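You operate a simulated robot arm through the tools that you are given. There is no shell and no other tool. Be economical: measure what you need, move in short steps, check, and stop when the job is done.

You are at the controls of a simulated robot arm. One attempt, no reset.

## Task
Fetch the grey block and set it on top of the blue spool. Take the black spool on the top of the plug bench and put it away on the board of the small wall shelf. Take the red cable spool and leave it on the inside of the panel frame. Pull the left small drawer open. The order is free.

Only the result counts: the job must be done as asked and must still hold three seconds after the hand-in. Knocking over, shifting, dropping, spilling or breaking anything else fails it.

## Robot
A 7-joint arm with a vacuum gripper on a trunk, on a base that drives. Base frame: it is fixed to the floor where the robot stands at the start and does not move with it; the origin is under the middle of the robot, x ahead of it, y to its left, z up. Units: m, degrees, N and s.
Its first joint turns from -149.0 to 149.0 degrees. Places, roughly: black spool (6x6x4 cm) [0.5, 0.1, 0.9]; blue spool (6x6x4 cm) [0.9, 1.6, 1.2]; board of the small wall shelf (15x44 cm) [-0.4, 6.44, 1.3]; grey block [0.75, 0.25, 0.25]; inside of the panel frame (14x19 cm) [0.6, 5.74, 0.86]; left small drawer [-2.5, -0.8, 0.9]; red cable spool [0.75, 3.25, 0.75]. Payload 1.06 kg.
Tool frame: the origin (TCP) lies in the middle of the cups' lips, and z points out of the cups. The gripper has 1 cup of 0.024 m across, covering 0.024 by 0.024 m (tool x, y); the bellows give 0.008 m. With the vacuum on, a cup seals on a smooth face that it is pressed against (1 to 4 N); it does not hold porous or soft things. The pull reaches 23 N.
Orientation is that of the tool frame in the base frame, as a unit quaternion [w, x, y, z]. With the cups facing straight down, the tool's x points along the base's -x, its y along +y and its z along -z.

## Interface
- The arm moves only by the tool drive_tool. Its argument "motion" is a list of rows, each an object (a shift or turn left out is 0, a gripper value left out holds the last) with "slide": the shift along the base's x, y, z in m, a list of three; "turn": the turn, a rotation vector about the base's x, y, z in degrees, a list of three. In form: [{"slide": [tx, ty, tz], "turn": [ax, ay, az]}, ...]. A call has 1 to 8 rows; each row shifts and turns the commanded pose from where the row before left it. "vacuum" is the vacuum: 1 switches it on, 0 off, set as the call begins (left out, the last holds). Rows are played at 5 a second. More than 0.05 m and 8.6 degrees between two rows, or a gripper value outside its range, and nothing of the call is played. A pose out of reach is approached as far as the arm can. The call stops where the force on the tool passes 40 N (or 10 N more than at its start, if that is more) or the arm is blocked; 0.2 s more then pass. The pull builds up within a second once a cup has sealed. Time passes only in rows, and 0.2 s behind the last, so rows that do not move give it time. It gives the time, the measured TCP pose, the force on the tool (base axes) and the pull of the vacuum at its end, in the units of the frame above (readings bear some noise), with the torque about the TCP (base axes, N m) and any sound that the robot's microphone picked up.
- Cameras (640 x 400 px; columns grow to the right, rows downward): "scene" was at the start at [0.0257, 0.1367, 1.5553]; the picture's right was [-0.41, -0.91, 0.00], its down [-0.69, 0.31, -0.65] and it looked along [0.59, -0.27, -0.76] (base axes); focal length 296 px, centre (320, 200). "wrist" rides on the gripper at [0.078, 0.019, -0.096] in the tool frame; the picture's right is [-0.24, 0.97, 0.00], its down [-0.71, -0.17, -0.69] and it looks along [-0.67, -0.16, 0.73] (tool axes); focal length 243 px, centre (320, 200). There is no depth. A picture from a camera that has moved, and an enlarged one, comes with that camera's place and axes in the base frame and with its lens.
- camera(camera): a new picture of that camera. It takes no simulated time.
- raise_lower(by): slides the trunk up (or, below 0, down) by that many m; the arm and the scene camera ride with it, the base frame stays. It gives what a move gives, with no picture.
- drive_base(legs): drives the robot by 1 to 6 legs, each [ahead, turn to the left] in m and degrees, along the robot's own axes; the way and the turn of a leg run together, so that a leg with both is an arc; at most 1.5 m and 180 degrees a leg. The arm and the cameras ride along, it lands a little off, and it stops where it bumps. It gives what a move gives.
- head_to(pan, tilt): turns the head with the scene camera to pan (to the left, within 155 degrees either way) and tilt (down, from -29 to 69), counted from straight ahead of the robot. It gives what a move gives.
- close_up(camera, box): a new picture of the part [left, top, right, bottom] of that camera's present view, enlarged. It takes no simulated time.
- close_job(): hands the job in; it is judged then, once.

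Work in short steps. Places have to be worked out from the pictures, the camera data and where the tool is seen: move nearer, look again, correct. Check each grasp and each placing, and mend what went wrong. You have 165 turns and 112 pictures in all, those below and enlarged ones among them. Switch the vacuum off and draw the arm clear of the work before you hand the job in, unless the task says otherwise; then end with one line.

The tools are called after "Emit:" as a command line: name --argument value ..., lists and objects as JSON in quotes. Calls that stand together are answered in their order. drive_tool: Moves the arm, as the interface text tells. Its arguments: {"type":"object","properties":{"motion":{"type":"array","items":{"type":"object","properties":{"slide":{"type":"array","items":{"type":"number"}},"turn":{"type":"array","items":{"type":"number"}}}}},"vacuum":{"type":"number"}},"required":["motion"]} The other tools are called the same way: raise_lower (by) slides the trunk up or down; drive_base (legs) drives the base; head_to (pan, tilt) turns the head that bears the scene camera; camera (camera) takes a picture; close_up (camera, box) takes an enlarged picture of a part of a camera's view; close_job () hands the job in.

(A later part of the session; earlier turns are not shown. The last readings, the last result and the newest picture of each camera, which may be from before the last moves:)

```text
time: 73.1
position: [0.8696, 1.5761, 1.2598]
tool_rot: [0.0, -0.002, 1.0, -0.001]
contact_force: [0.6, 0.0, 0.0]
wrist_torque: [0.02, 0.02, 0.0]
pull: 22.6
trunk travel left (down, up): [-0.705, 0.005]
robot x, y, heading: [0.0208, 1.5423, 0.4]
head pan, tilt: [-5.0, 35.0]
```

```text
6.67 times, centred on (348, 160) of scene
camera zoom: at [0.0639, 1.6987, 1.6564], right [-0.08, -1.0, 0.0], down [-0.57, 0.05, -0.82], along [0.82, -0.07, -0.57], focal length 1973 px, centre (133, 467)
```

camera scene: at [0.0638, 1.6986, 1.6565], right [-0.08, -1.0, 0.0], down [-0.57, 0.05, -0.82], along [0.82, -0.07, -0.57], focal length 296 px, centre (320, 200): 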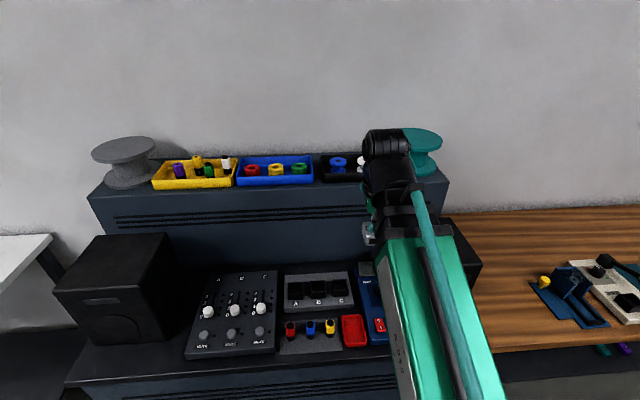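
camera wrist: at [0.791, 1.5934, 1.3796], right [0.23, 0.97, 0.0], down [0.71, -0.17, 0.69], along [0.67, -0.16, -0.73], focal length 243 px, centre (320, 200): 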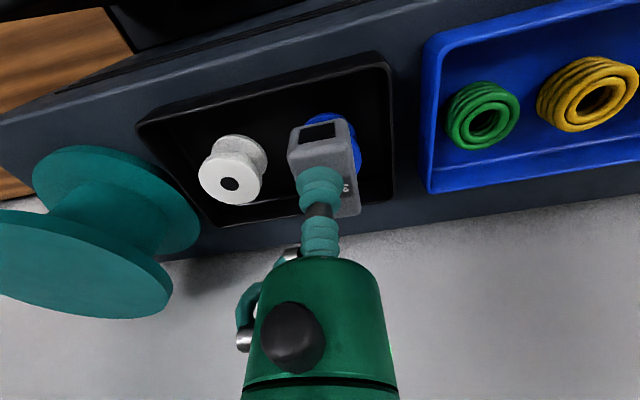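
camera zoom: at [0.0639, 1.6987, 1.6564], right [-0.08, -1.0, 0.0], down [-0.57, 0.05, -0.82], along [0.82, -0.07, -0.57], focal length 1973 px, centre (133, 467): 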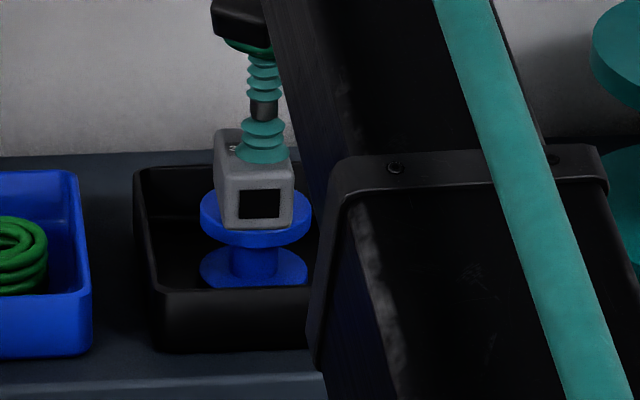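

Still no contact force; 2 mm more at a time.

Emit:
drive_tool --motion '[{"slide": [0, 0, -0.002]}, {"slide": [0, 0, 0]}]'

Emit:
drive_tool --motion '[{"slide": [0, 0, -0.002]}, {"slide": [0, 0, 0]}]'

Emit:
drive_tool --motion '[{"slide": [0, 0, -0.002]}, {"slide": [0, 0, 0]}]'

Emit:
close_up --camera "scene" --box '[300, 130, 396, 190]'

```text
time: 73.7
position: [0.8692, 1.5764, 1.2579]
tool_rot: [0.001, -0.001, 1.0, 0.0]
contact_force: [-1.1, 0.5, -0.2]
wrist_torque: [0.0, 0.01, 0.03]
pull: 22.5
trunk travel left (down, up): [-0.705, 0.005]
robot x, y, heading: [0.0241, 1.5365, 0.6]
head pan, tilt: [-5.0, 35.0]
```

```text
time: 74.3
position: [0.869, 1.5767, 1.2557]
tool_rot: [0.001, -0.002, 1.0, 0.0]
contact_force: [0.2, -0.1, -0.9]
wrist_torque: [-0.02, -0.03, 0.02]
pull: 23.1
trunk travel left (down, up): [-0.705, 0.005]
robot x, y, heading: [0.0218, 1.5346, 0.4]
head pan, tilt: [-5.0, 35.0]
```

```text
time: 74.9
position: [0.8687, 1.5763, 1.2539]
tool_rot: [0.001, -0.001, 1.0, -0.001]
contact_force: [-0.1, -0.2, -0.2]
wrist_torque: [0.01, -0.02, -0.02]
pull: 22.7
trunk travel left (down, up): [-0.705, 0.005]
robot x, y, heading: [0.0217, 1.5401, 0.3]
head pan, tilt: [-5.0, 35.0]
```

```text
6.67 times, centred on (348, 160) of scene
camera zoom: at [0.0639, 1.6987, 1.6564], right [-0.08, -1.0, 0.0], down [-0.57, 0.05, -0.82], along [0.82, -0.07, -0.57], focal length 1973 px, centre (133, 467)
```

zoom: 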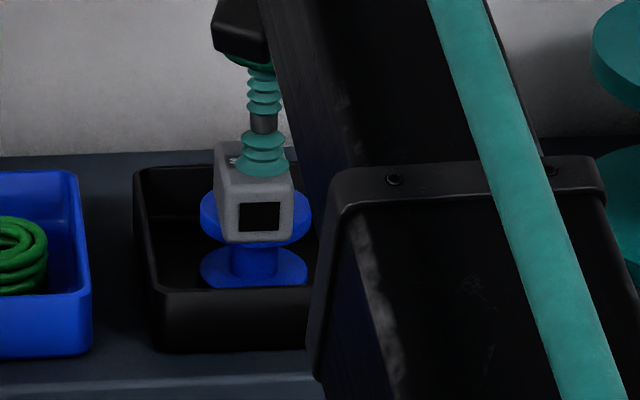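

The block still hangs free and its front passes in front of the flange, so the spool is farther: ≈(0.897, 1.574, ~1.22). Lift, shift forward, and re-look.

Emit:
drive_tool --motion '[{"slide": [0, 0, 0.02]}, {"slide": [0.014, -0.001, 0.005]}, {"slide": [0.013, -0.001, 0]}, {"slide": [0, 0, 0]}]'

Emit:
close_up --camera "scene" --box '[300, 130, 396, 190]'

Emit:
close_up --camera "wrist" --box '[224, 80, 416, 200]'

```text
time: 75.9
position: [0.8962, 1.5742, 1.2793]
tool_rot: [0.001, -0.001, 1.0, 0.0]
contact_force: [0.6, 0.2, -0.9]
wrist_torque: [0.01, -0.02, 0.0]
pull: 22.8
trunk travel left (down, up): [-0.705, 0.005]
robot x, y, heading: [0.0211, 1.5401, 0.5]
head pan, tilt: [-5.0, 35.0]
```

```text
6.67 times, centred on (348, 160) of scene
camera zoom: at [0.0638, 1.6987, 1.6564], right [-0.08, -1.0, 0.0], down [-0.57, 0.05, -0.82], along [0.82, -0.07, -0.57], focal length 1973 px, centre (133, 467)
```

zoom: 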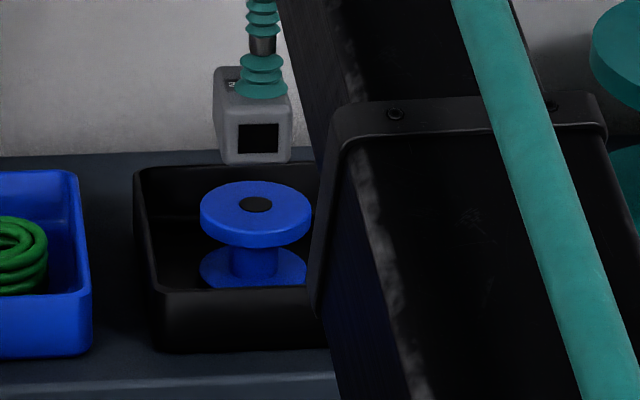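

```text
3.33 times, centred on (320, 140) of wrist
camera zoom: at [0.8184, 1.5938, 1.3741], right [0.23, 0.97, 0.0], down [0.71, -0.17, 0.69], along [0.67, -0.16, -0.73], focal length 809 px, centre (320, 400)
```

zoom: 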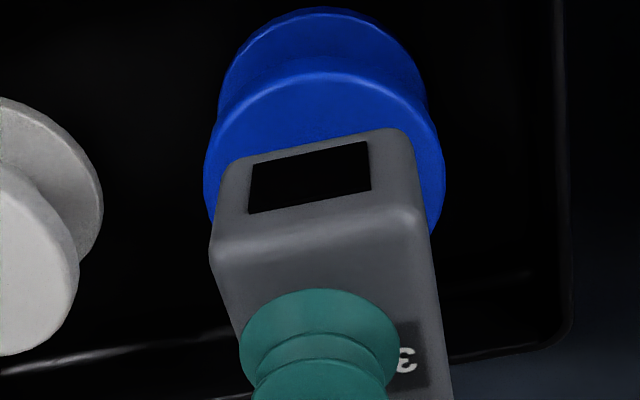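

Now well aligned over the spool. Lower again.

Emit:
drive_tool --motion '[{"slide": [0.001, 0, -0.012]}, {"slide": [0, 0, -0.012]}, {"slide": [0, 0, -0.004]}, {"slide": [0, 0, 0]}]'

Emit:
close_up --camera "scene" --box '[300, 130, 396, 190]'

```text
time: 76.9
position: [0.899, 1.5747, 1.2505]
tool_rot: [0.001, -0.001, 1.0, -0.001]
contact_force: [-0.4, 0.4, -1.5]
wrist_torque: [0.01, -0.01, 0.03]
pull: 22.8
trunk travel left (down, up): [-0.705, 0.005]
robot x, y, heading: [0.0241, 1.5371, 0.3]
head pan, tilt: [-5.0, 35.0]
```

```text
6.67 times, centred on (348, 160) of scene
camera zoom: at [0.0639, 1.6987, 1.6564], right [-0.08, -1.0, 0.0], down [-0.57, 0.05, -0.82], along [0.82, -0.07, -0.57], focal length 1973 px, centre (133, 467)
```

zoom: 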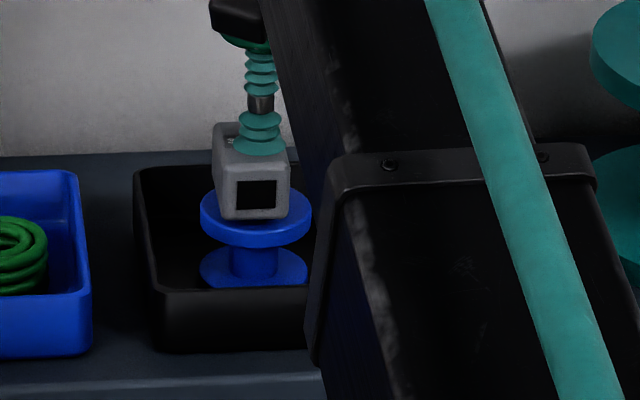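

About 5 mm left by the picture; step down.

Emit:
drive_tool --motion '[{"slide": [0, 0, -0.003]}, {"slide": [0, 0, 0]}]'

Emit:
drive_tool --motion '[{"slide": [0, 0, -0.002]}, {"slide": [0, 0, 0]}]'

Emit:
drive_tool --motion '[{"slide": [0, 0, -0.002]}, {"slide": [0, 0, 0]}]'

Emit:
close_up --camera "scene" --box '[300, 130, 396, 190]'

```text
time: 77.5
position: [0.8982, 1.5736, 1.248]
tool_rot: [0.0, -0.002, 1.0, -0.001]
contact_force: [0.2, 0.6, -0.8]
wrist_torque: [0.01, 0.0, 0.0]
pull: 22.8
trunk travel left (down, up): [-0.705, 0.005]
robot x, y, heading: [0.0196, 1.5363, 0.4]
head pan, tilt: [-5.0, 35.0]
```

```text
time: 78.1
position: [0.8976, 1.5742, 1.2459]
tool_rot: [0.001, -0.002, 1.0, -0.002]
contact_force: [-0.2, -0.6, -0.7]
wrist_torque: [0.01, 0.01, -0.01]
pull: 22.9
trunk travel left (down, up): [-0.705, 0.005]
robot x, y, heading: [0.0209, 1.5378, 0.6]
head pan, tilt: [-5.0, 35.0]
```

```text
time: 78.7
position: [0.8974, 1.5738, 1.2441]
tool_rot: [0.001, -0.002, 1.0, -0.001]
contact_force: [0.9, 0.1, 0.6]
wrist_torque: [0.02, -0.04, 0.01]
pull: 22.9
trunk travel left (down, up): [-0.705, 0.005]
robot x, y, heading: [0.021, 1.5375, 0.5]
head pan, tilt: [-5.0, 35.0]
```

```text
6.67 times, centred on (348, 160) of scene
camera zoom: at [0.0637, 1.6987, 1.6565], right [-0.08, -1.0, 0.0], down [-0.57, 0.05, -0.82], along [0.82, -0.07, -0.57], focal length 1973 px, centre (133, 467)
```

zoom: 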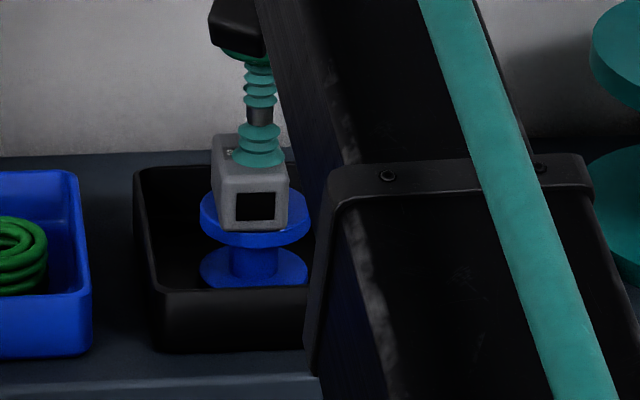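

Possibly touching (force z rose). Another 2 mm twice.

Emit:
drive_tool --motion '[{"slide": [0, 0, -0.002]}, {"slide": [0, 0, 0]}]'

Emit:
drive_tool --motion '[{"slide": [0, 0, -0.002]}, {"slide": [0, 0, 0]}]'

Emit:
close_up --camera "wrist" --box '[224, 80, 416, 200]'

Emit:
close_up --camera "scene" --box '[300, 130, 396, 190]'

```text
time: 79.3
position: [0.8969, 1.5752, 1.2418]
tool_rot: [0.003, -0.001, 1.0, -0.001]
contact_force: [1.2, -0.1, 9.9]
wrist_torque: [0.06, -0.03, -0.01]
pull: 22.7
trunk travel left (down, up): [-0.705, 0.005]
robot x, y, heading: [0.0183, 1.5405, 0.0]
head pan, tilt: [-5.0, 35.0]
```

```text
time: 79.9
position: [0.8964, 1.5736, 1.241]
tool_rot: [0.002, -0.001, 1.0, -0.001]
contact_force: [2.3, 0.3, 16.4]
wrist_torque: [0.0, -0.05, 0.02]
pull: 23.1
trunk travel left (down, up): [-0.705, 0.005]
robot x, y, heading: [0.0257, 1.5372, 0.3]
head pan, tilt: [-5.0, 35.0]
```

```text
3.33 times, centred on (320, 140) of wrist
camera zoom: at [0.8178, 1.5934, 1.3362], right [0.23, 0.97, 0.0], down [0.71, -0.17, 0.69], along [0.67, -0.16, -0.73], focal length 809 px, centre (320, 400)
```

zoom: 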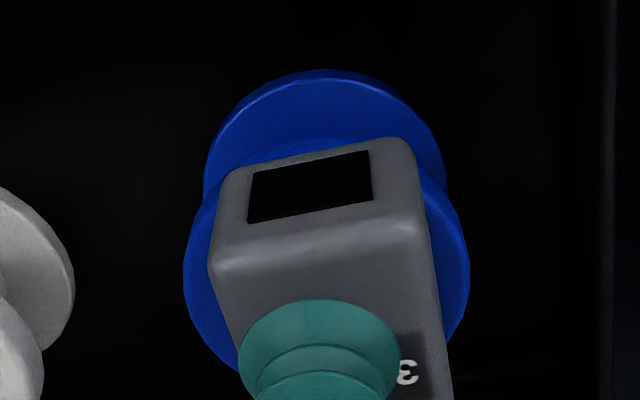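

```text
6.67 times, centred on (348, 160) of scene
camera zoom: at [0.0623, 1.6987, 1.6566], right [-0.08, -1.0, 0.0], down [-0.57, 0.05, -0.82], along [0.82, -0.07, -0.57], focal length 1973 px, centre (133, 467)
```

zoom: 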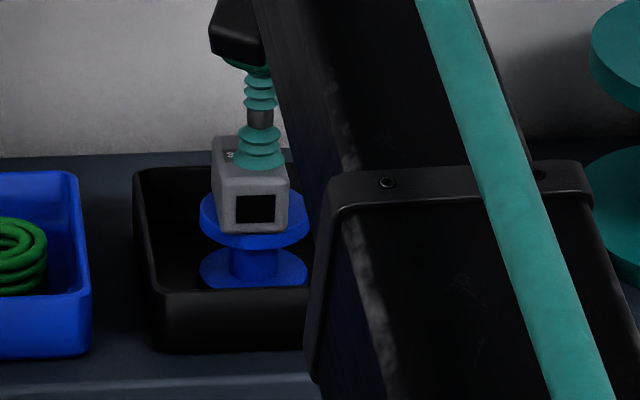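

Firm contact, well centred. Ease up 3 mm and release the vacuum, wait, then rise.

Emit:
drive_tool --motion '[{"slide": [0, 0, 0.0035]}, {"slide": [0, 0, 0]}]'

Emit:
drive_tool --motion '[{"slide": [0, 0, 0]}, {"slide": [0, 0, 0]}, {"slide": [0, 0, 0]}, {"slide": [0, 0, 0]}, {"slide": [0, 0, 0]}]' --vacuum 0

Emit:
drive_tool --motion '[{"slide": [0, 0, 0.004]}, {"slide": [0, 0, 0.006]}, {"slide": [0, 0, 0.015]}, {"slide": [0, 0, 0.02]}]'

Emit:
close_up --camera "scene" --box '[300, 130, 396, 190]'

```text
time: 80.5
position: [0.8968, 1.573, 1.2429]
tool_rot: [0.0, -0.002, 1.0, -0.001]
contact_force: [0.4, 0.8, -0.4]
wrist_torque: [0.0, 0.01, -0.01]
pull: 22.6
trunk travel left (down, up): [-0.705, 0.005]
robot x, y, heading: [0.0218, 1.538, 0.6]
head pan, tilt: [-5.0, 35.0]
```

```text
time: 81.7
position: [0.8969, 1.5732, 1.2433]
tool_rot: [0.001, -0.002, 1.0, -0.001]
contact_force: [-0.3, -0.4, 0.6]
wrist_torque: [0.0, 0.01, 0.0]
pull: 0.0
trunk travel left (down, up): [-0.705, 0.005]
robot x, y, heading: [0.0229, 1.5383, 0.1]
head pan, tilt: [-5.0, 35.0]
```

```text
time: 82.7
position: [0.8973, 1.5733, 1.2891]
tool_rot: [0.001, -0.002, 1.0, -0.001]
contact_force: [-0.3, 0.2, 0.2]
wrist_torque: [0.03, -0.02, 0.04]
pull: 0.1
trunk travel left (down, up): [-0.705, 0.005]
robot x, y, heading: [0.021, 1.5404, 0.3]
head pan, tilt: [-5.0, 35.0]
```

```text
6.67 times, centred on (348, 160) of scene
camera zoom: at [0.0637, 1.6987, 1.6564], right [-0.08, -1.0, 0.0], down [-0.57, 0.05, -0.82], along [0.82, -0.07, -0.57], focal length 1973 px, centre (133, 467)
```

zoom: 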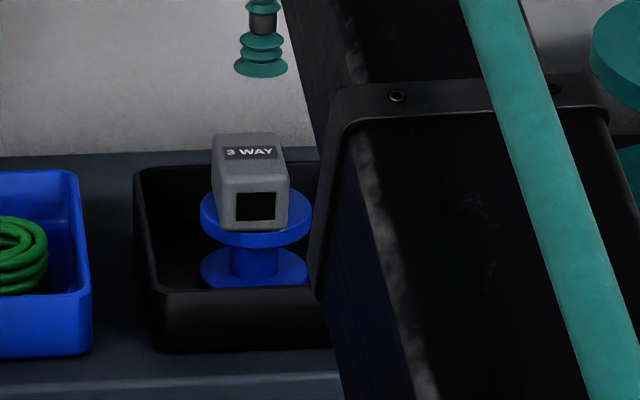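

Block is placed neatly on the blue spool. Retract, back off, and head back for the black spool.

Emit:
drive_tool --motion '[{"slide": [-0.04, 0, 0.01]}, {"slide": [-0.045, 0, 0]}, {"slide": [-0.045, 0, 0]}, {"slide": [-0.04, 0, -0.008]}]'

Emit:
drive_base --legs '[[-0.3, 0]]'

Emit:
drive_tool --motion '[{"slide": [0, 0, -0.045]}, {"slide": [0, 0, -0.045]}, {"slide": [-0.04, 0, -0.03]}, {"slide": [-0.04, 0, 0]}, {"slide": [-0.04, 0, 0]}]'

Emit:
drive_base --legs '[[0, -77], [1.3, 0], [0, 77]]'

Emit:
head_to --pan -15 --tilt 50

Emit:
camera --camera "scene"

Emit:
camera --camera "wrist"

```text
time: 83.7
position: [0.7269, 1.5741, 1.2912]
tool_rot: [0.001, -0.001, 1.0, -0.001]
contact_force: [-0.2, 0.6, -0.2]
wrist_torque: [-0.01, -0.02, -0.02]
pull: 0.2
trunk travel left (down, up): [-0.705, 0.005]
robot x, y, heading: [0.0257, 1.5394, 0.6]
head pan, tilt: [-5.0, 35.0]
```

```text
time: 85.7
position: [0.4231, 1.5705, 1.2929]
tool_rot: [0.001, -0.001, 1.0, -0.001]
contact_force: [1.1, 0.1, 0.4]
wrist_torque: [-0.03, 0.0, 0.01]
pull: 0.1
trunk travel left (down, up): [-0.705, 0.005]
robot x, y, heading: [-0.28, 1.5385, 0.3]
head pan, tilt: [-5.0, 35.0]
```

```text
time: 86.9
position: [0.3042, 1.5714, 1.1724]
tool_rot: [0.002, -0.002, 1.0, -0.001]
contact_force: [0.3, -0.1, 0.2]
wrist_torque: [0.02, -0.01, -0.01]
pull: 0.2
trunk travel left (down, up): [-0.705, 0.005]
robot x, y, heading: [-0.2782, 1.5328, 0.1]
head pan, tilt: [-5.0, 35.0]
```

```text
time: 100.1
position: [0.6575, 0.3233, 1.1717]
tool_rot: [0.001, -0.023, 1.0, 0.0]
contact_force: [0.7, -0.2, -0.3]
wrist_torque: [0.01, -0.01, 0.03]
pull: 0.1
trunk travel left (down, up): [-0.705, 0.005]
robot x, y, heading: [0.0718, 0.2581, 2.7]
head pan, tilt: [-5.0, 35.0]
```

```text
time: 100.9
position: [0.6583, 0.3233, 1.1731]
tool_rot: [0.0, -0.022, 1.0, -0.001]
contact_force: [0.6, -0.3, -0.6]
wrist_torque: [-0.01, -0.04, 0.01]
pull: 0.2
trunk travel left (down, up): [-0.705, 0.005]
robot x, y, heading: [0.0736, 0.2608, 2.7]
head pan, tilt: [-15.0, 50.0]
```

```text
66 pictures are left
camera scene: at [0.0948, 0.414, 1.6348], right [-0.21, -0.98, 0.0], down [-0.75, 0.16, -0.64], along [0.63, -0.14, -0.77], focal length 296 px, centre (320, 200)
```

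scene: 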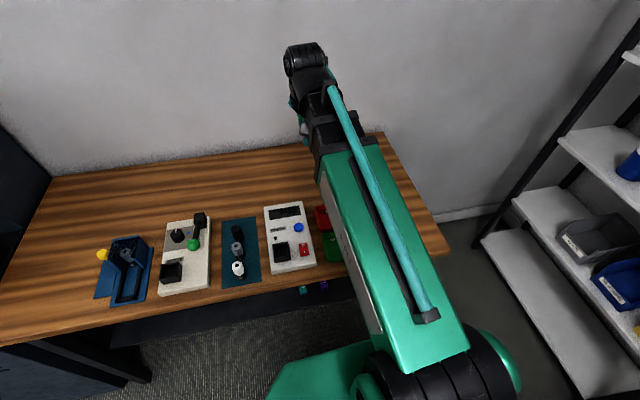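

```text
65 pictures are left
camera wrist: at [0.578, 0.3392, 1.2678], right [0.19, 0.98, 0.0], down [0.71, -0.14, 0.69], along [0.67, -0.13, -0.73], focal length 243 px, centre (320, 200)
```

wrist: 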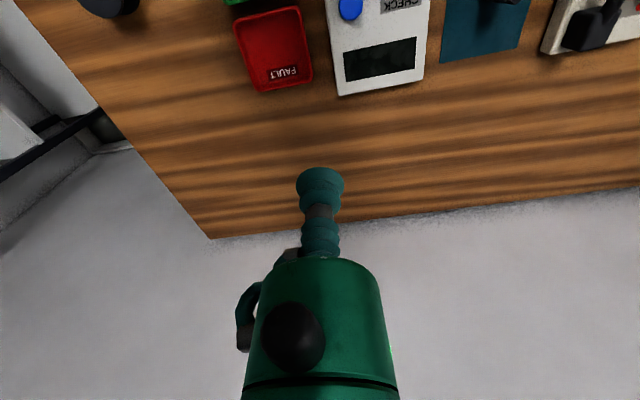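

Back up slightly for reach, then bring the tool over the black spool (≈0.533, 0.073, top ≈0.895).

Emit:
drive_base --legs '[[-0.1, 0]]'

Emit:
drive_tool --motion '[{"slide": [-0.003, -0.041, -0.02]}, {"slide": [-0.003, -0.041, -0.02]}, {"slide": [-0.003, -0.041, -0.025]}, {"slide": [-0.003, -0.041, -0.025]}, {"slide": [-0.003, -0.041, -0.03]}, {"slide": [-0.003, -0.041, -0.03]}]'

Emit:
camera --camera "wrist"

```text
time: 102.0
position: [0.556, 0.3176, 1.1737]
tool_rot: [0.001, -0.022, 1.0, -0.001]
contact_force: [-0.4, -0.3, -0.1]
wrist_torque: [0.0, -0.04, -0.02]
pull: 0.0
trunk travel left (down, up): [-0.705, 0.005]
robot x, y, heading: [-0.0252, 0.2608, 2.6]
head pan, tilt: [-15.0, 50.0]
```

```text
refused: row 5 steps farther than a row can; nothing moved
```

```text
64 pictures are left
camera wrist: at [0.4768, 0.3339, 1.2684], right [0.19, 0.98, 0.0], down [0.71, -0.14, 0.69], along [0.67, -0.13, -0.73], focal length 243 px, centre (320, 200)
```

wrist: 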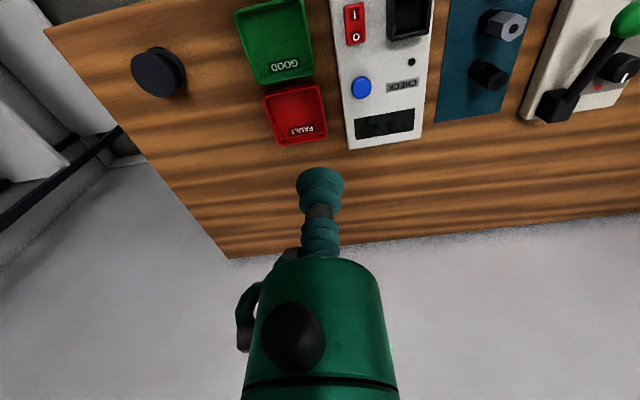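

Wrist view gives (0.537, 0.081). Redo the move with legal steps.

Emit:
drive_tool --motion '[{"slide": [-0.003, -0.041, -0.02]}, {"slide": [-0.003, -0.041, -0.02]}, {"slide": [-0.003, -0.041, -0.025]}, {"slide": [-0.003, -0.041, -0.025]}, {"slide": [-0.003, -0.041, -0.025]}, {"slide": [-0.004, -0.034, -0.03]}, {"slide": [0, 0, -0.045]}]'

Emit:
camera --camera "wrist"

```text
time: 103.6
position: [0.5372, 0.0775, 0.9842]
tool_rot: [0.001, -0.022, 1.0, -0.001]
contact_force: [0.2, 0.1, 0.3]
wrist_torque: [0.0, -0.03, -0.04]
pull: 0.1
trunk travel left (down, up): [-0.705, 0.005]
robot x, y, heading: [-0.0285, 0.2562, 2.6]
head pan, tilt: [-15.0, 50.0]
```

```text
63 pictures are left
camera wrist: at [0.4581, 0.0946, 1.0782], right [0.19, 0.98, 0.0], down [0.71, -0.14, 0.69], along [0.67, -0.13, -0.73], focal length 243 px, centre (320, 200)
```

wrist: 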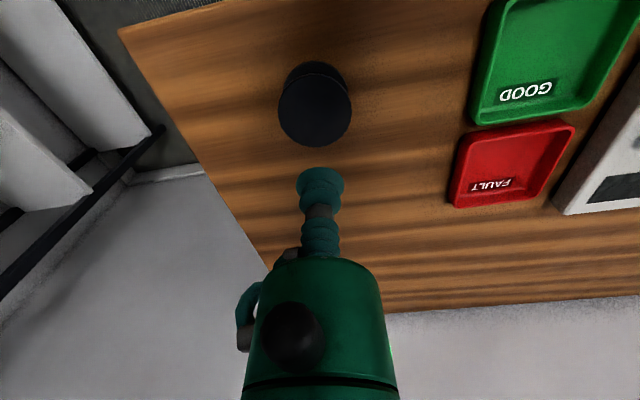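

Spool centre ≈ (0.528, 0.078). Descend with vacuum on.

Emit:
drive_tool --motion '[{"slide": [-0.009, 0, -0.04]}, {"slide": [0, 0, -0.035]}, {"slide": [0, 0, -0.006]}, {"slide": [0, 0, -0.004]}]' --vacuum 1

Emit:
drive_tool --motion '[{"slide": [0, 0, -0.004]}, {"slide": [0, 0, 0]}]'

```text
time: 104.6
position: [0.5287, 0.0785, 0.8985]
tool_rot: [0.0, -0.022, 1.0, -0.001]
contact_force: [0.2, 0.4, 0.1]
wrist_torque: [0.0, 0.0, 0.01]
pull: 0.1
trunk travel left (down, up): [-0.705, 0.005]
robot x, y, heading: [-0.0302, 0.2581, 2.6]
head pan, tilt: [-15.0, 50.0]
```

```text
time: 105.2
position: [0.5298, 0.0787, 0.8926]
tool_rot: [0.001, -0.021, 1.0, -0.001]
contact_force: [0.0, -0.2, -0.3]
wrist_torque: [-0.02, 0.01, 0.03]
pull: 0.1
trunk travel left (down, up): [-0.705, 0.005]
robot x, y, heading: [-0.0291, 0.2575, 2.4]
head pan, tilt: [-15.0, 50.0]
```

Not yet touching; look and keep stepping.

Emit:
close_up --camera "wrist" --box '[224, 100, 416, 220]'

Emit:
drive_tool --motion '[{"slide": [0, 0, -0.004]}, {"slide": [0, 0, 0]}]'

Emit:
drive_tool --motion '[{"slide": [0, 0, -0.004]}, {"slide": [0, 0, 0]}]'

```text
3.33 times, centred on (320, 160) of wrist
camera zoom: at [0.4501, 0.0949, 0.989], right [0.19, 0.98, 0.0], down [0.71, -0.14, 0.69], along [0.67, -0.13, -0.73], focal length 809 px, centre (320, 333)
```

zoom: 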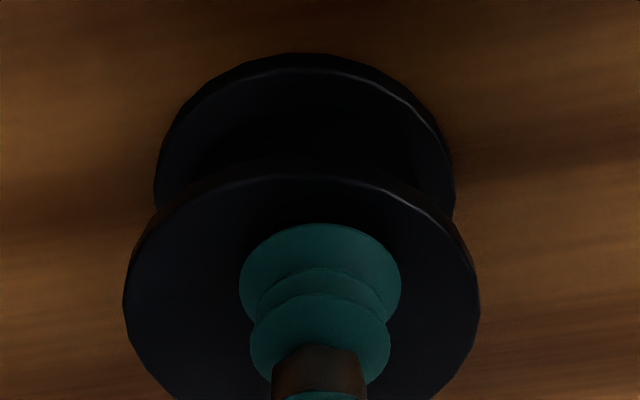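

```text
time: 105.8
position: [0.5285, 0.0785, 0.8899]
tool_rot: [0.001, -0.021, 1.0, -0.001]
contact_force: [0.3, 0.3, 2.2]
wrist_torque: [0.01, 0.01, 0.01]
pull: 22.9
trunk travel left (down, up): [-0.705, 0.005]
robot x, y, heading: [-0.0266, 0.2546, 2.8]
head pan, tilt: [-15.0, 50.0]
```

```text
time: 106.4
position: [0.5293, 0.0791, 0.8863]
tool_rot: [0.001, -0.022, 1.0, 0.0]
contact_force: [2.1, -0.3, 16.1]
wrist_torque: [0.03, 0.0, -0.01]
pull: 22.8
trunk travel left (down, up): [-0.705, 0.005]
robot x, y, heading: [-0.0253, 0.261, 2.6]
head pan, tilt: [-15.0, 50.0]
```

Sealed on the black spool. Lift, back off, and drive up the room toward the wall shelf.

Emit:
drive_tool --motion '[{"slide": [0, 0, 0.02]}, {"slide": [0, 0, 0.03]}, {"slide": [0, 0, 0.045]}, {"slide": [0, 0, 0.045]}, {"slide": [0, 0, 0.045]}, {"slide": [0, 0.04, 0.02]}, {"slide": [0, 0.045, 0.01]}, {"slide": [0, 0.045, 0]}]'

Emit:
drive_base --legs '[[-0.2, 0], [0, 87.5], [1.5, 0], [1.5, 0], [1.2, 0]]'

Emit:
head_to --pan 0 --tilt 25

Emit:
camera --camera "scene"

```text
time: 108.2
position: [0.5298, 0.2074, 1.1029]
tool_rot: [0.0, -0.021, 1.0, -0.001]
contact_force: [0.7, 0.0, -0.3]
wrist_torque: [-0.03, 0.0, 0.03]
pull: 23.3
trunk travel left (down, up): [-0.705, 0.005]
robot x, y, heading: [-0.0278, 0.2591, 2.4]
head pan, tilt: [-15.0, 50.0]
```

```text
time: 133.1
position: [-0.1732, 4.9616, 1.1024]
tool_rot: [-0.001, 0.709, -0.705, -0.001]
contact_force: [-0.1, -0.4, 0.0]
wrist_torque: [-0.02, 0.01, -0.03]
pull: 23.0
trunk travel left (down, up): [-0.705, 0.005]
robot x, y, heading: [-0.244, 4.4082, 90.5]
head pan, tilt: [-15.0, 50.0]
```

```text
time: 133.9
position: [-0.1728, 4.9611, 1.1023]
tool_rot: [-0.001, 0.709, -0.705, -0.001]
contact_force: [-0.4, -0.6, -0.7]
wrist_torque: [0.01, 0.01, -0.02]
pull: 22.6
trunk travel left (down, up): [-0.705, 0.005]
robot x, y, heading: [-0.2467, 4.407, 90.3]
head pan, tilt: [0.0, 25.0]
```

```text
61 pictures are left
camera scene: at [-0.4178, 4.4502, 1.6721], right [1.0, 0.01, 0.0], down [0.0, -0.42, -0.91], along [-0.01, 0.91, -0.42], focal length 296 px, centre (320, 200)
```

scene: 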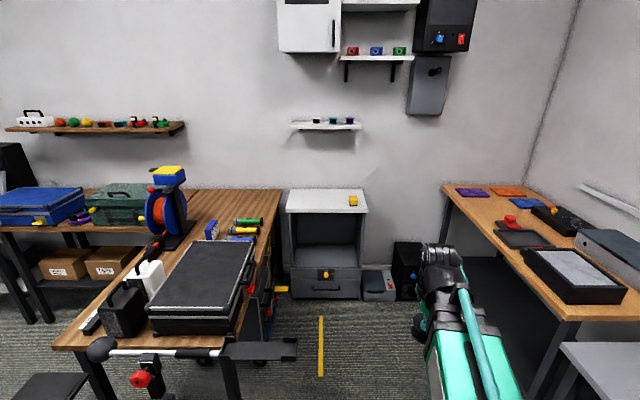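

The wall shelf with three small spools is ahead. Zoom to choose a free spot, and view the panel-frame table too.

Emit:
close_up --camera "scene" --box '[276, 95, 372, 155]'

Emit:
close_up --camera "scene" --box '[430, 170, 638, 310]'

```text
6.67 times, centred on (324, 125) of scene
camera zoom: at [-0.4178, 4.4502, 1.6721], right [1.0, 0.01, 0.0], down [0.0, -0.42, -0.91], along [-0.01, 0.91, -0.42], focal length 1973 px, centre (293, 700)
```

zoom: 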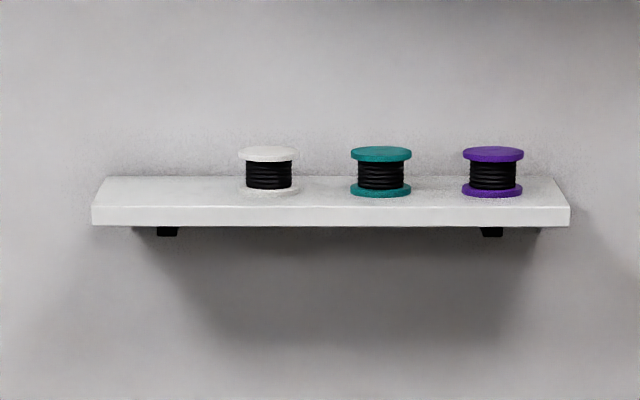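

```text
2.86 times, centred on (534, 240) of scene
camera zoom: at [-0.4178, 4.4502, 1.6721], right [1.0, 0.01, 0.0], down [0.0, -0.42, -0.91], along [-0.01, 0.91, -0.42], focal length 846 px, centre (-291, 86)
```

zoom: 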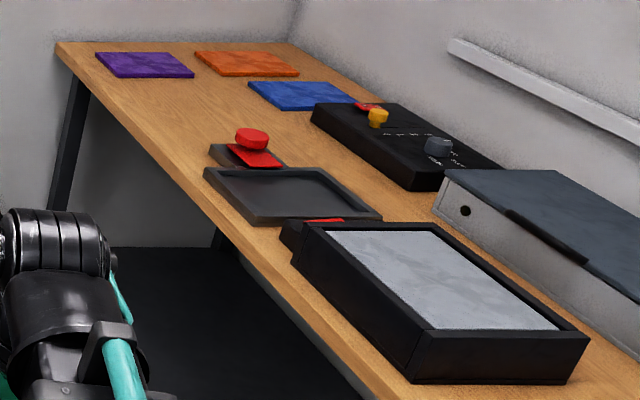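

The dark empty frame at ≈(0.606, 5.755) is the panel frame; on the shelf the free spot is at left, x≈-0.555. Drive nearer the wall.

Emit:
drive_base --legs '[[0, -11], [1.3, 0], [0, 41]]'

Emit:
raise_lower --by 0.005

Emit:
head_to --pan 0 --tilt 30

Emit:
camera --camera "scene"

```text
time: 143.1
position: [-0.2254, 6.198, 1.1025]
tool_rot: [-0.001, 0.869, -0.495, 0.0]
contact_force: [0.5, 0.3, -0.4]
wrist_torque: [-0.01, -0.02, -0.01]
pull: 23.0
trunk travel left (down, up): [-0.705, 0.005]
robot x, y, heading: [-0.0066, 5.6856, 120.7]
head pan, tilt: [0.0, 25.0]
```

```text
time: 143.7
position: [-0.223, 6.199, 1.1078]
tool_rot: [-0.002, 0.869, -0.495, 0.0]
contact_force: [-0.8, 0.6, -1.2]
wrist_torque: [-0.02, -0.01, 0.02]
pull: 22.7
trunk travel left (down, up): [-0.71, 0.0]
robot x, y, heading: [-0.0105, 5.6786, 120.7]
head pan, tilt: [0.0, 25.0]
```

```text
time: 144.3
position: [-0.2247, 6.1979, 1.1084]
tool_rot: [-0.001, 0.868, -0.496, 0.0]
contact_force: [-0.2, -0.4, -1.0]
wrist_torque: [-0.02, 0.03, 0.01]
pull: 23.6
trunk travel left (down, up): [-0.71, 0.0]
robot x, y, heading: [-0.0098, 5.68, 120.4]
head pan, tilt: [0.0, 30.0]
```

```text
58 pictures are left
camera scene: at [-0.1779, 5.6318, 1.6693], right [0.86, 0.51, 0.0], down [0.26, -0.43, -0.87], along [-0.44, 0.74, -0.5], focal length 296 px, centre (320, 200)
```

scene: 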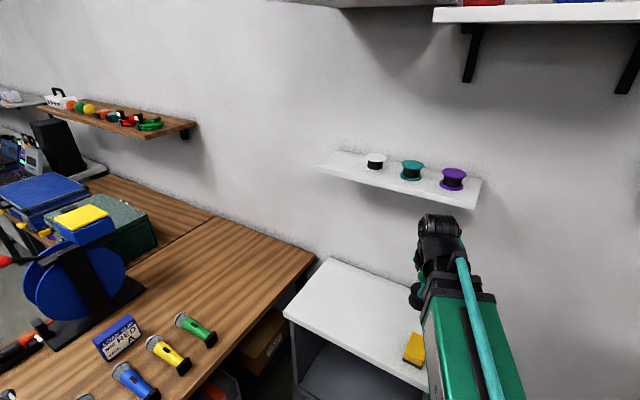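

Free spot ≈ (-0.55, 6.43) on the board at z≈1.30. Move the arm in front of the board while extending and rising.

Emit:
drive_tool --motion '[{"slide": [-0.04, 0.006, 0.018]}, {"slide": [-0.04, 0.006, 0.018]}, {"slide": [-0.04, 0.006, 0.022]}, {"slide": [-0.04, 0.006, 0.022]}, {"slide": [-0.04, 0.006, 0.022]}, {"slide": [-0.04, 0.006, 0.024]}, {"slide": [-0.04, 0.006, 0.024]}, {"slide": [-0.04, 0.0, 0.024]}]'

Emit:
drive_tool --motion '[{"slide": [0, 0, 0.024]}, {"slide": [0, 0, 0.024]}, {"slide": [0, 0, 0.024]}]'

Emit:
camera --camera "scene"

Emit:
camera --camera "wrist"

```text
time: 146.1
position: [-0.5459, 6.2387, 1.2825]
tool_rot: [-0.001, 0.869, -0.495, 0.0]
contact_force: [-0.4, -0.6, 0.2]
wrist_torque: [-0.01, 0.03, -0.01]
pull: 23.3
trunk travel left (down, up): [-0.71, 0.0]
robot x, y, heading: [-0.0056, 5.682, 120.7]
head pan, tilt: [0.0, 30.0]
```

```text
time: 146.9
position: [-0.5448, 6.239, 1.3536]
tool_rot: [-0.001, 0.869, -0.495, -0.001]
contact_force: [0.0, -1.2, -1.0]
wrist_torque: [-0.02, 0.0, 0.01]
pull: 22.8
trunk travel left (down, up): [-0.71, 0.0]
robot x, y, heading: [-0.0107, 5.6798, 121.0]
head pan, tilt: [0.0, 30.0]
```

```text
57 pictures are left
camera scene: at [-0.1778, 5.6317, 1.6692], right [0.86, 0.51, 0.0], down [0.26, -0.43, -0.87], along [-0.44, 0.74, -0.5], focal length 296 px, centre (320, 200)
```

scene: 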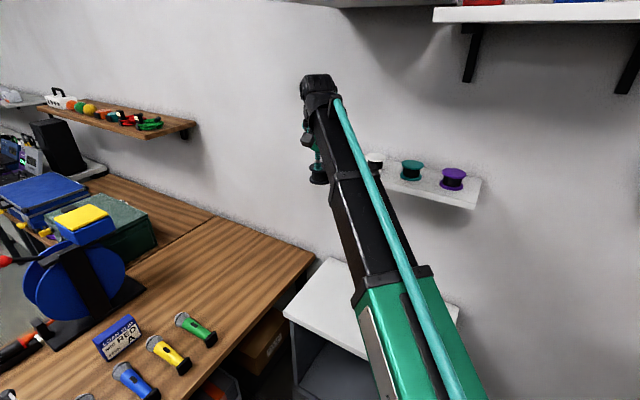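

```text
56 pictures are left
camera wrist: at [-0.521, 6.1634, 1.449], right [-0.96, -0.29, 0.0], down [-0.21, 0.7, 0.69], along [-0.2, 0.66, -0.73], focal length 243 px, centre (320, 200)
```

wrist: 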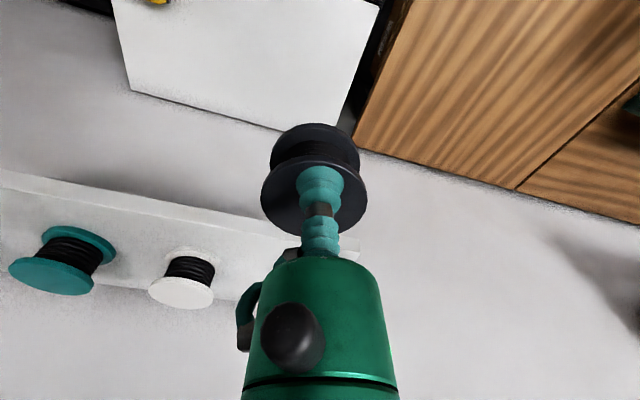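

Rise slightly more, then move over the board.

Emit:
drive_tool --motion '[{"slide": [0, 0, 0.02]}, {"slide": [0, 0.04, 0.003]}, {"slide": [-0.005, 0.04, 0.0]}]'

Emit:
close_up --camera "scene" --box '[260, 100, 420, 200]'

```text
time: 147.4
position: [-0.5471, 6.2553, 1.3747]
tool_rot: [-0.003, 0.866, -0.499, -0.007]
contact_force: [-0.3, 3.6, -6.2]
wrist_torque: [-0.11, 0.26, 0.18]
pull: 23.2
trunk travel left (down, up): [-0.71, 0.0]
robot x, y, heading: [-0.0082, 5.6775, 120.7]
head pan, tilt: [0.0, 30.0]
stopped in row 2: the force on the tool passed its limit at 55 N (the readings are from after the stop); the commanded pose is now the measured one
```

```text
4.00 times, centred on (340, 150) of scene
camera zoom: at [-0.1782, 5.6328, 1.6692], right [0.86, 0.51, 0.0], down [0.26, -0.43, -0.87], along [-0.44, 0.74, -0.5], focal length 1184 px, centre (240, 400)
```

zoom: 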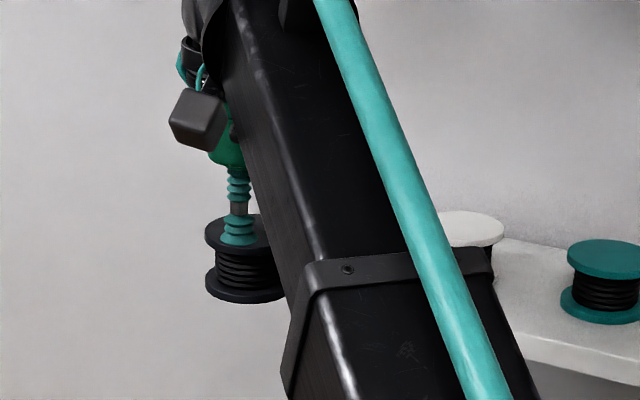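

Height limit again. Drop ~1.5 cm and advance level.

Emit:
drive_tool --motion '[{"slide": [0, 0.005, -0.016]}, {"slide": [0, 0.02, 0]}, {"slide": [0, 0, 0]}]'

```text
time: 148.2
position: [-0.547, 6.277, 1.3573]
tool_rot: [-0.003, 0.866, -0.499, -0.006]
contact_force: [-0.6, -0.3, -1.7]
wrist_torque: [0.0, 0.0, -0.02]
pull: 23.2
trunk travel left (down, up): [-0.71, 0.0]
robot x, y, heading: [-0.0108, 5.6826, 120.8]
head pan, tilt: [0.0, 30.0]
```

Emit:
drive_tool --motion '[{"slide": [0, 0.01, 0.005]}, {"slide": [0, 0.01, 0.004]}, {"slide": [0, 0, 0]}]'

Emit:
camera --camera "wrist"

```text
time: 149.0
position: [-0.5471, 6.2983, 1.3673]
tool_rot: [-0.003, 0.866, -0.499, -0.008]
contact_force: [-0.9, -0.1, -1.6]
wrist_torque: [-0.02, -0.01, 0.0]
pull: 23.0
trunk travel left (down, up): [-0.71, 0.0]
robot x, y, heading: [-0.0087, 5.6808, 120.7]
head pan, tilt: [0.0, 30.0]
```

```text
54 pictures are left
camera wrist: at [-0.5227, 6.2201, 1.4615], right [-0.96, -0.28, 0.0], down [-0.2, 0.69, 0.7], along [-0.2, 0.67, -0.72], focal length 243 px, centre (320, 200)
```

wrist: 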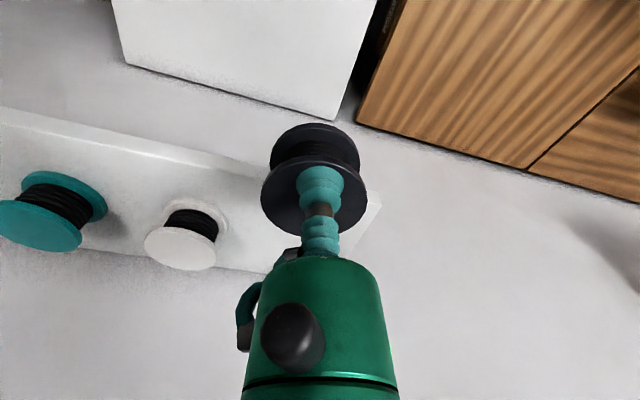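

Clearance fine; continue forward to y≈6.425.

Emit:
drive_tool --motion '[{"slide": [-0.002, 0.032, 0.0]}, {"slide": [-0.002, 0.032, 0]}, {"slide": [0, 0.032, 0]}, {"slide": [0, 0.031, 0]}]'

Emit:
camera --camera "wrist"

Emit:
close_up --camera "scene" --box '[260, 100, 420, 200]'

```text
time: 150.0
position: [-0.5501, 6.4254, 1.3667]
tool_rot: [-0.003, 0.866, -0.499, -0.008]
contact_force: [0.0, -0.7, 0.5]
wrist_torque: [-0.05, 0.0, -0.06]
pull: 22.7
trunk travel left (down, up): [-0.71, 0.0]
robot x, y, heading: [-0.0107, 5.6815, 120.6]
head pan, tilt: [0.0, 30.0]
```

```text
53 pictures are left
camera wrist: at [-0.5256, 6.3475, 1.4612], right [-0.96, -0.28, 0.01], down [-0.2, 0.69, 0.7], along [-0.2, 0.67, -0.72], focal length 243 px, centre (320, 200)
```

wrist: 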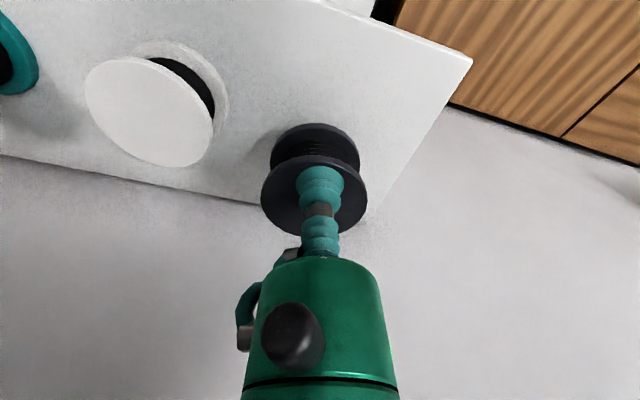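

```text
4.00 times, centred on (340, 150) of scene
camera zoom: at [-0.1779, 5.6323, 1.6693], right [0.86, 0.51, 0.0], down [0.26, -0.43, -0.87], along [-0.44, 0.74, -0.5], focal length 1184 px, centre (240, 400)
```

zoom: 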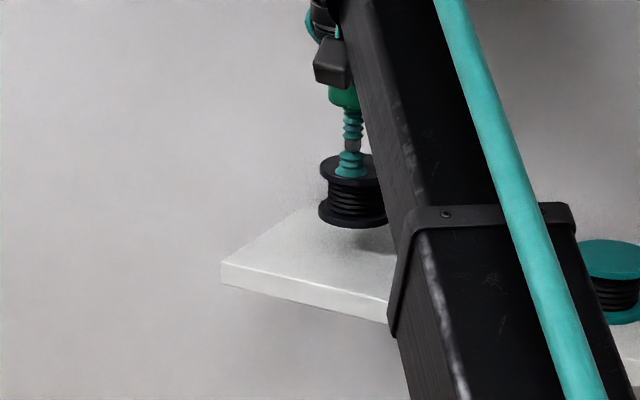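

Board top ≈1.296 and spot is good. Lower 2 cm then fine steps.

Emit:
drive_tool --motion '[{"slide": [0, 0, -0.012]}, {"slide": [0, 0, -0.01]}, {"slide": [0, 0, 0]}]'

Emit:
drive_tool --motion '[{"slide": [0, 0, -0.003]}, {"slide": [0, 0, 0]}]'

Emit:
drive_tool --motion '[{"slide": [0, 0, -0.003]}, {"slide": [0, 0, 0]}]'

Emit:
drive_tool --motion '[{"slide": [0, 0, -0.002]}, {"slide": [0, 0, 0]}]'

Emit:
close_up --camera "scene" --box '[292, 120, 388, 180]'

```text
time: 150.8
position: [-0.5503, 6.4243, 1.3459]
tool_rot: [-0.003, 0.866, -0.499, -0.007]
contact_force: [-0.4, 0.0, -1.3]
wrist_torque: [-0.03, 0.0, -0.02]
pull: 23.1
trunk travel left (down, up): [-0.71, 0.0]
robot x, y, heading: [-0.0058, 5.6842, 120.5]
head pan, tilt: [0.0, 30.0]
```

```text
time: 151.4
position: [-0.5493, 6.4249, 1.3422]
tool_rot: [-0.003, 0.867, -0.499, -0.007]
contact_force: [0.2, -0.2, -0.4]
wrist_torque: [-0.01, 0.02, 0.03]
pull: 23.1
trunk travel left (down, up): [-0.71, 0.0]
robot x, y, heading: [-0.005, 5.679, 120.8]
head pan, tilt: [0.0, 30.0]
```

```text
time: 152.0
position: [-0.5492, 6.4249, 1.3402]
tool_rot: [-0.004, 0.866, -0.5, -0.009]
contact_force: [-0.5, 1.9, 8.8]
wrist_torque: [-0.02, -0.05, 0.02]
pull: 22.7
trunk travel left (down, up): [-0.71, 0.0]
robot x, y, heading: [-0.014, 5.6783, 120.6]
head pan, tilt: [0.0, 30.0]
```

```text
time: 152.6
position: [-0.5499, 6.4248, 1.3376]
tool_rot: [-0.004, 0.866, -0.499, -0.008]
contact_force: [-2.6, 3.7, 16.6]
wrist_torque: [-0.02, -0.06, 0.03]
pull: 22.6
trunk travel left (down, up): [-0.71, 0.0]
robot x, y, heading: [-0.0098, 5.6809, 120.3]
head pan, tilt: [0.0, 30.0]
```

```text
6.67 times, centred on (340, 150) of scene
camera zoom: at [-0.1771, 5.6307, 1.6694], right [0.86, 0.51, 0.0], down [0.26, -0.43, -0.87], along [-0.44, 0.74, -0.5], focal length 1973 px, centre (187, 533)
```

zoom: 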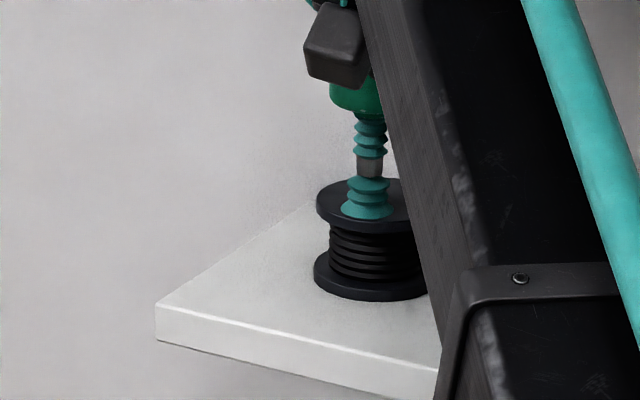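

Seated on the board. Ease up, release, and withdraw.

Emit:
drive_tool --motion '[{"slide": [0, 0, 0.004]}, {"slide": [0, 0, 0]}]'

Emit:
drive_tool --motion '[{"slide": [0, 0, 0]}, {"slide": [0, 0, 0]}, {"slide": [0, 0, 0]}, {"slide": [0, 0, 0]}, {"slide": [0, 0, 0]}]' --vacuum 0

Emit:
drive_tool --motion '[{"slide": [0, 0, 0.004]}, {"slide": [0, 0, 0.006]}, {"slide": [0, 0, 0.012]}, {"slide": [0, -0.04, 0.0]}, {"slide": [0, -0.04, 0.0]}, {"slide": [0, -0.04, -0.005]}, {"slide": [0.01, -0.04, -0.01]}, {"slide": [0.02, -0.03, -0.03]}]'

Emit:
camera --camera "wrist"

```text
time: 153.2
position: [-0.5496, 6.4243, 1.3409]
tool_rot: [-0.003, 0.867, -0.499, -0.006]
contact_force: [0.3, 1.1, -1.2]
wrist_torque: [0.0, -0.02, -0.02]
pull: 22.4
trunk travel left (down, up): [-0.71, 0.0]
robot x, y, heading: [-0.0117, 5.6804, 120.6]
head pan, tilt: [0.0, 30.0]
```

```text
time: 154.4
position: [-0.5497, 6.4255, 1.3416]
tool_rot: [-0.003, 0.867, -0.499, -0.007]
contact_force: [0.3, -1.2, 0.6]
wrist_torque: [0.02, 0.0, 0.03]
pull: 0.1
trunk travel left (down, up): [-0.71, 0.0]
robot x, y, heading: [-0.0092, 5.6862, 120.7]
head pan, tilt: [0.0, 30.0]
```

```text
time: 156.2
position: [-0.516, 6.234, 1.3193]
tool_rot: [-0.004, 0.867, -0.499, -0.007]
contact_force: [1.0, 0.6, -0.8]
wrist_torque: [0.04, 0.0, 0.0]
pull: 0.1
trunk travel left (down, up): [-0.71, 0.0]
robot x, y, heading: [-0.0111, 5.6799, 120.4]
head pan, tilt: [0.0, 30.0]
```

```text
50 pictures are left
camera wrist: at [-0.493, 6.1555, 1.4127], right [-0.96, -0.28, 0.0], down [-0.2, 0.69, 0.7], along [-0.2, 0.67, -0.72], focal length 243 px, centre (320, 200)
```

wrist: 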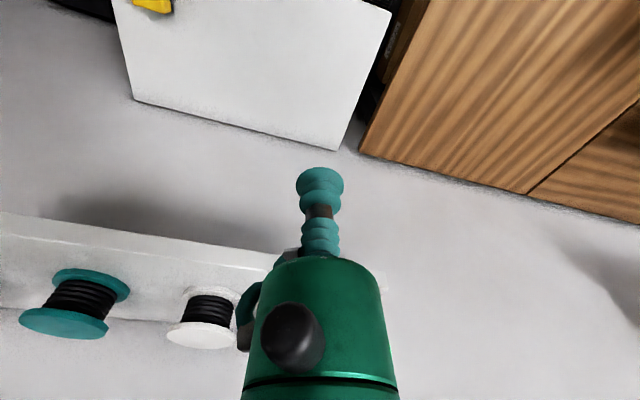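

Retract the arm to a travel pose and check the shelf from the scene camera.

Emit:
drive_tool --motion '[{"slide": [0.035, -0.009, -0.033]}, {"slide": [0.035, -0.009, -0.033]}, {"slide": [0.035, -0.009, -0.033]}, {"slide": [0.035, -0.009, -0.033]}, {"slide": [0.035, -0.009, -0.033]}, {"slide": [0.035, -0.009, -0.033]}]'

Emit:
close_up --camera "scene" --box '[280, 120, 500, 257]'

Emit:
drive_base --legs '[[0, -30.6], [-1.2, 0], [-1.2, 0], [0, -90]]'

Emit:
head_to --pan -5 --tilt 40

Emit:
camera --camera "scene"

```text
time: 157.6
position: [-0.3112, 6.1819, 1.1209]
tool_rot: [-0.003, 0.866, -0.499, -0.007]
contact_force: [-0.3, -0.9, 0.0]
wrist_torque: [0.0, -0.02, 0.01]
pull: 0.0
trunk travel left (down, up): [-0.71, 0.0]
robot x, y, heading: [-0.0087, 5.6818, 120.8]
head pan, tilt: [0.0, 30.0]
```

```text
2.91 times, centred on (390, 188) of scene
camera zoom: at [-0.1774, 5.6317, 1.6693], right [0.86, 0.51, 0.0], down [0.26, -0.43, -0.87], along [-0.44, 0.74, -0.5], focal length 861 px, centre (116, 234)
```

zoom: 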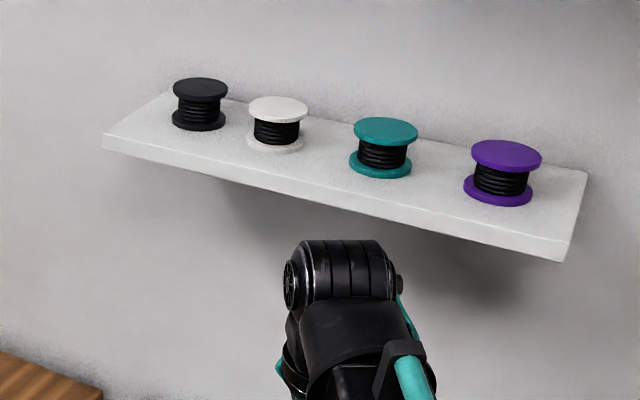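

```text
time: 174.8
position: [0.6268, 3.2736, 1.1202]
tool_rot: [0.008, 0.009, 1.0, 0.001]
contact_force: [-0.3, -0.3, 0.1]
wrist_torque: [0.0, -0.02, 0.03]
pull: 0.0
trunk travel left (down, up): [-0.71, 0.0]
robot x, y, heading: [0.0377, 3.2735, -0.5]
head pan, tilt: [0.0, 30.0]
```

```text
time: 175.5
position: [0.6269, 3.2738, 1.1219]
tool_rot: [0.008, 0.009, 1.0, 0.001]
contact_force: [0.1, 0.3, -1.4]
wrist_torque: [0.03, -0.01, -0.01]
pull: 0.0
trunk travel left (down, up): [-0.71, 0.0]
robot x, y, heading: [0.038, 3.2747, -0.4]
head pan, tilt: [-5.0, 40.0]
```

```text
48 pictures are left
camera scene: at [0.0806, 3.4339, 1.6539], right [-0.09, -1.0, 0.0], down [-0.64, 0.06, -0.77], along [0.76, -0.07, -0.64], focal length 296 px, centre (320, 200)
```

scene: 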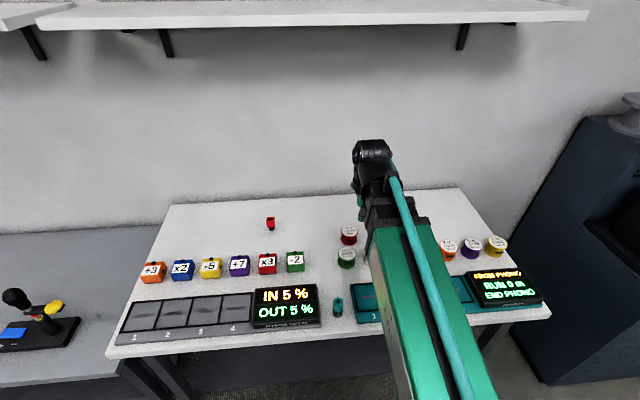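

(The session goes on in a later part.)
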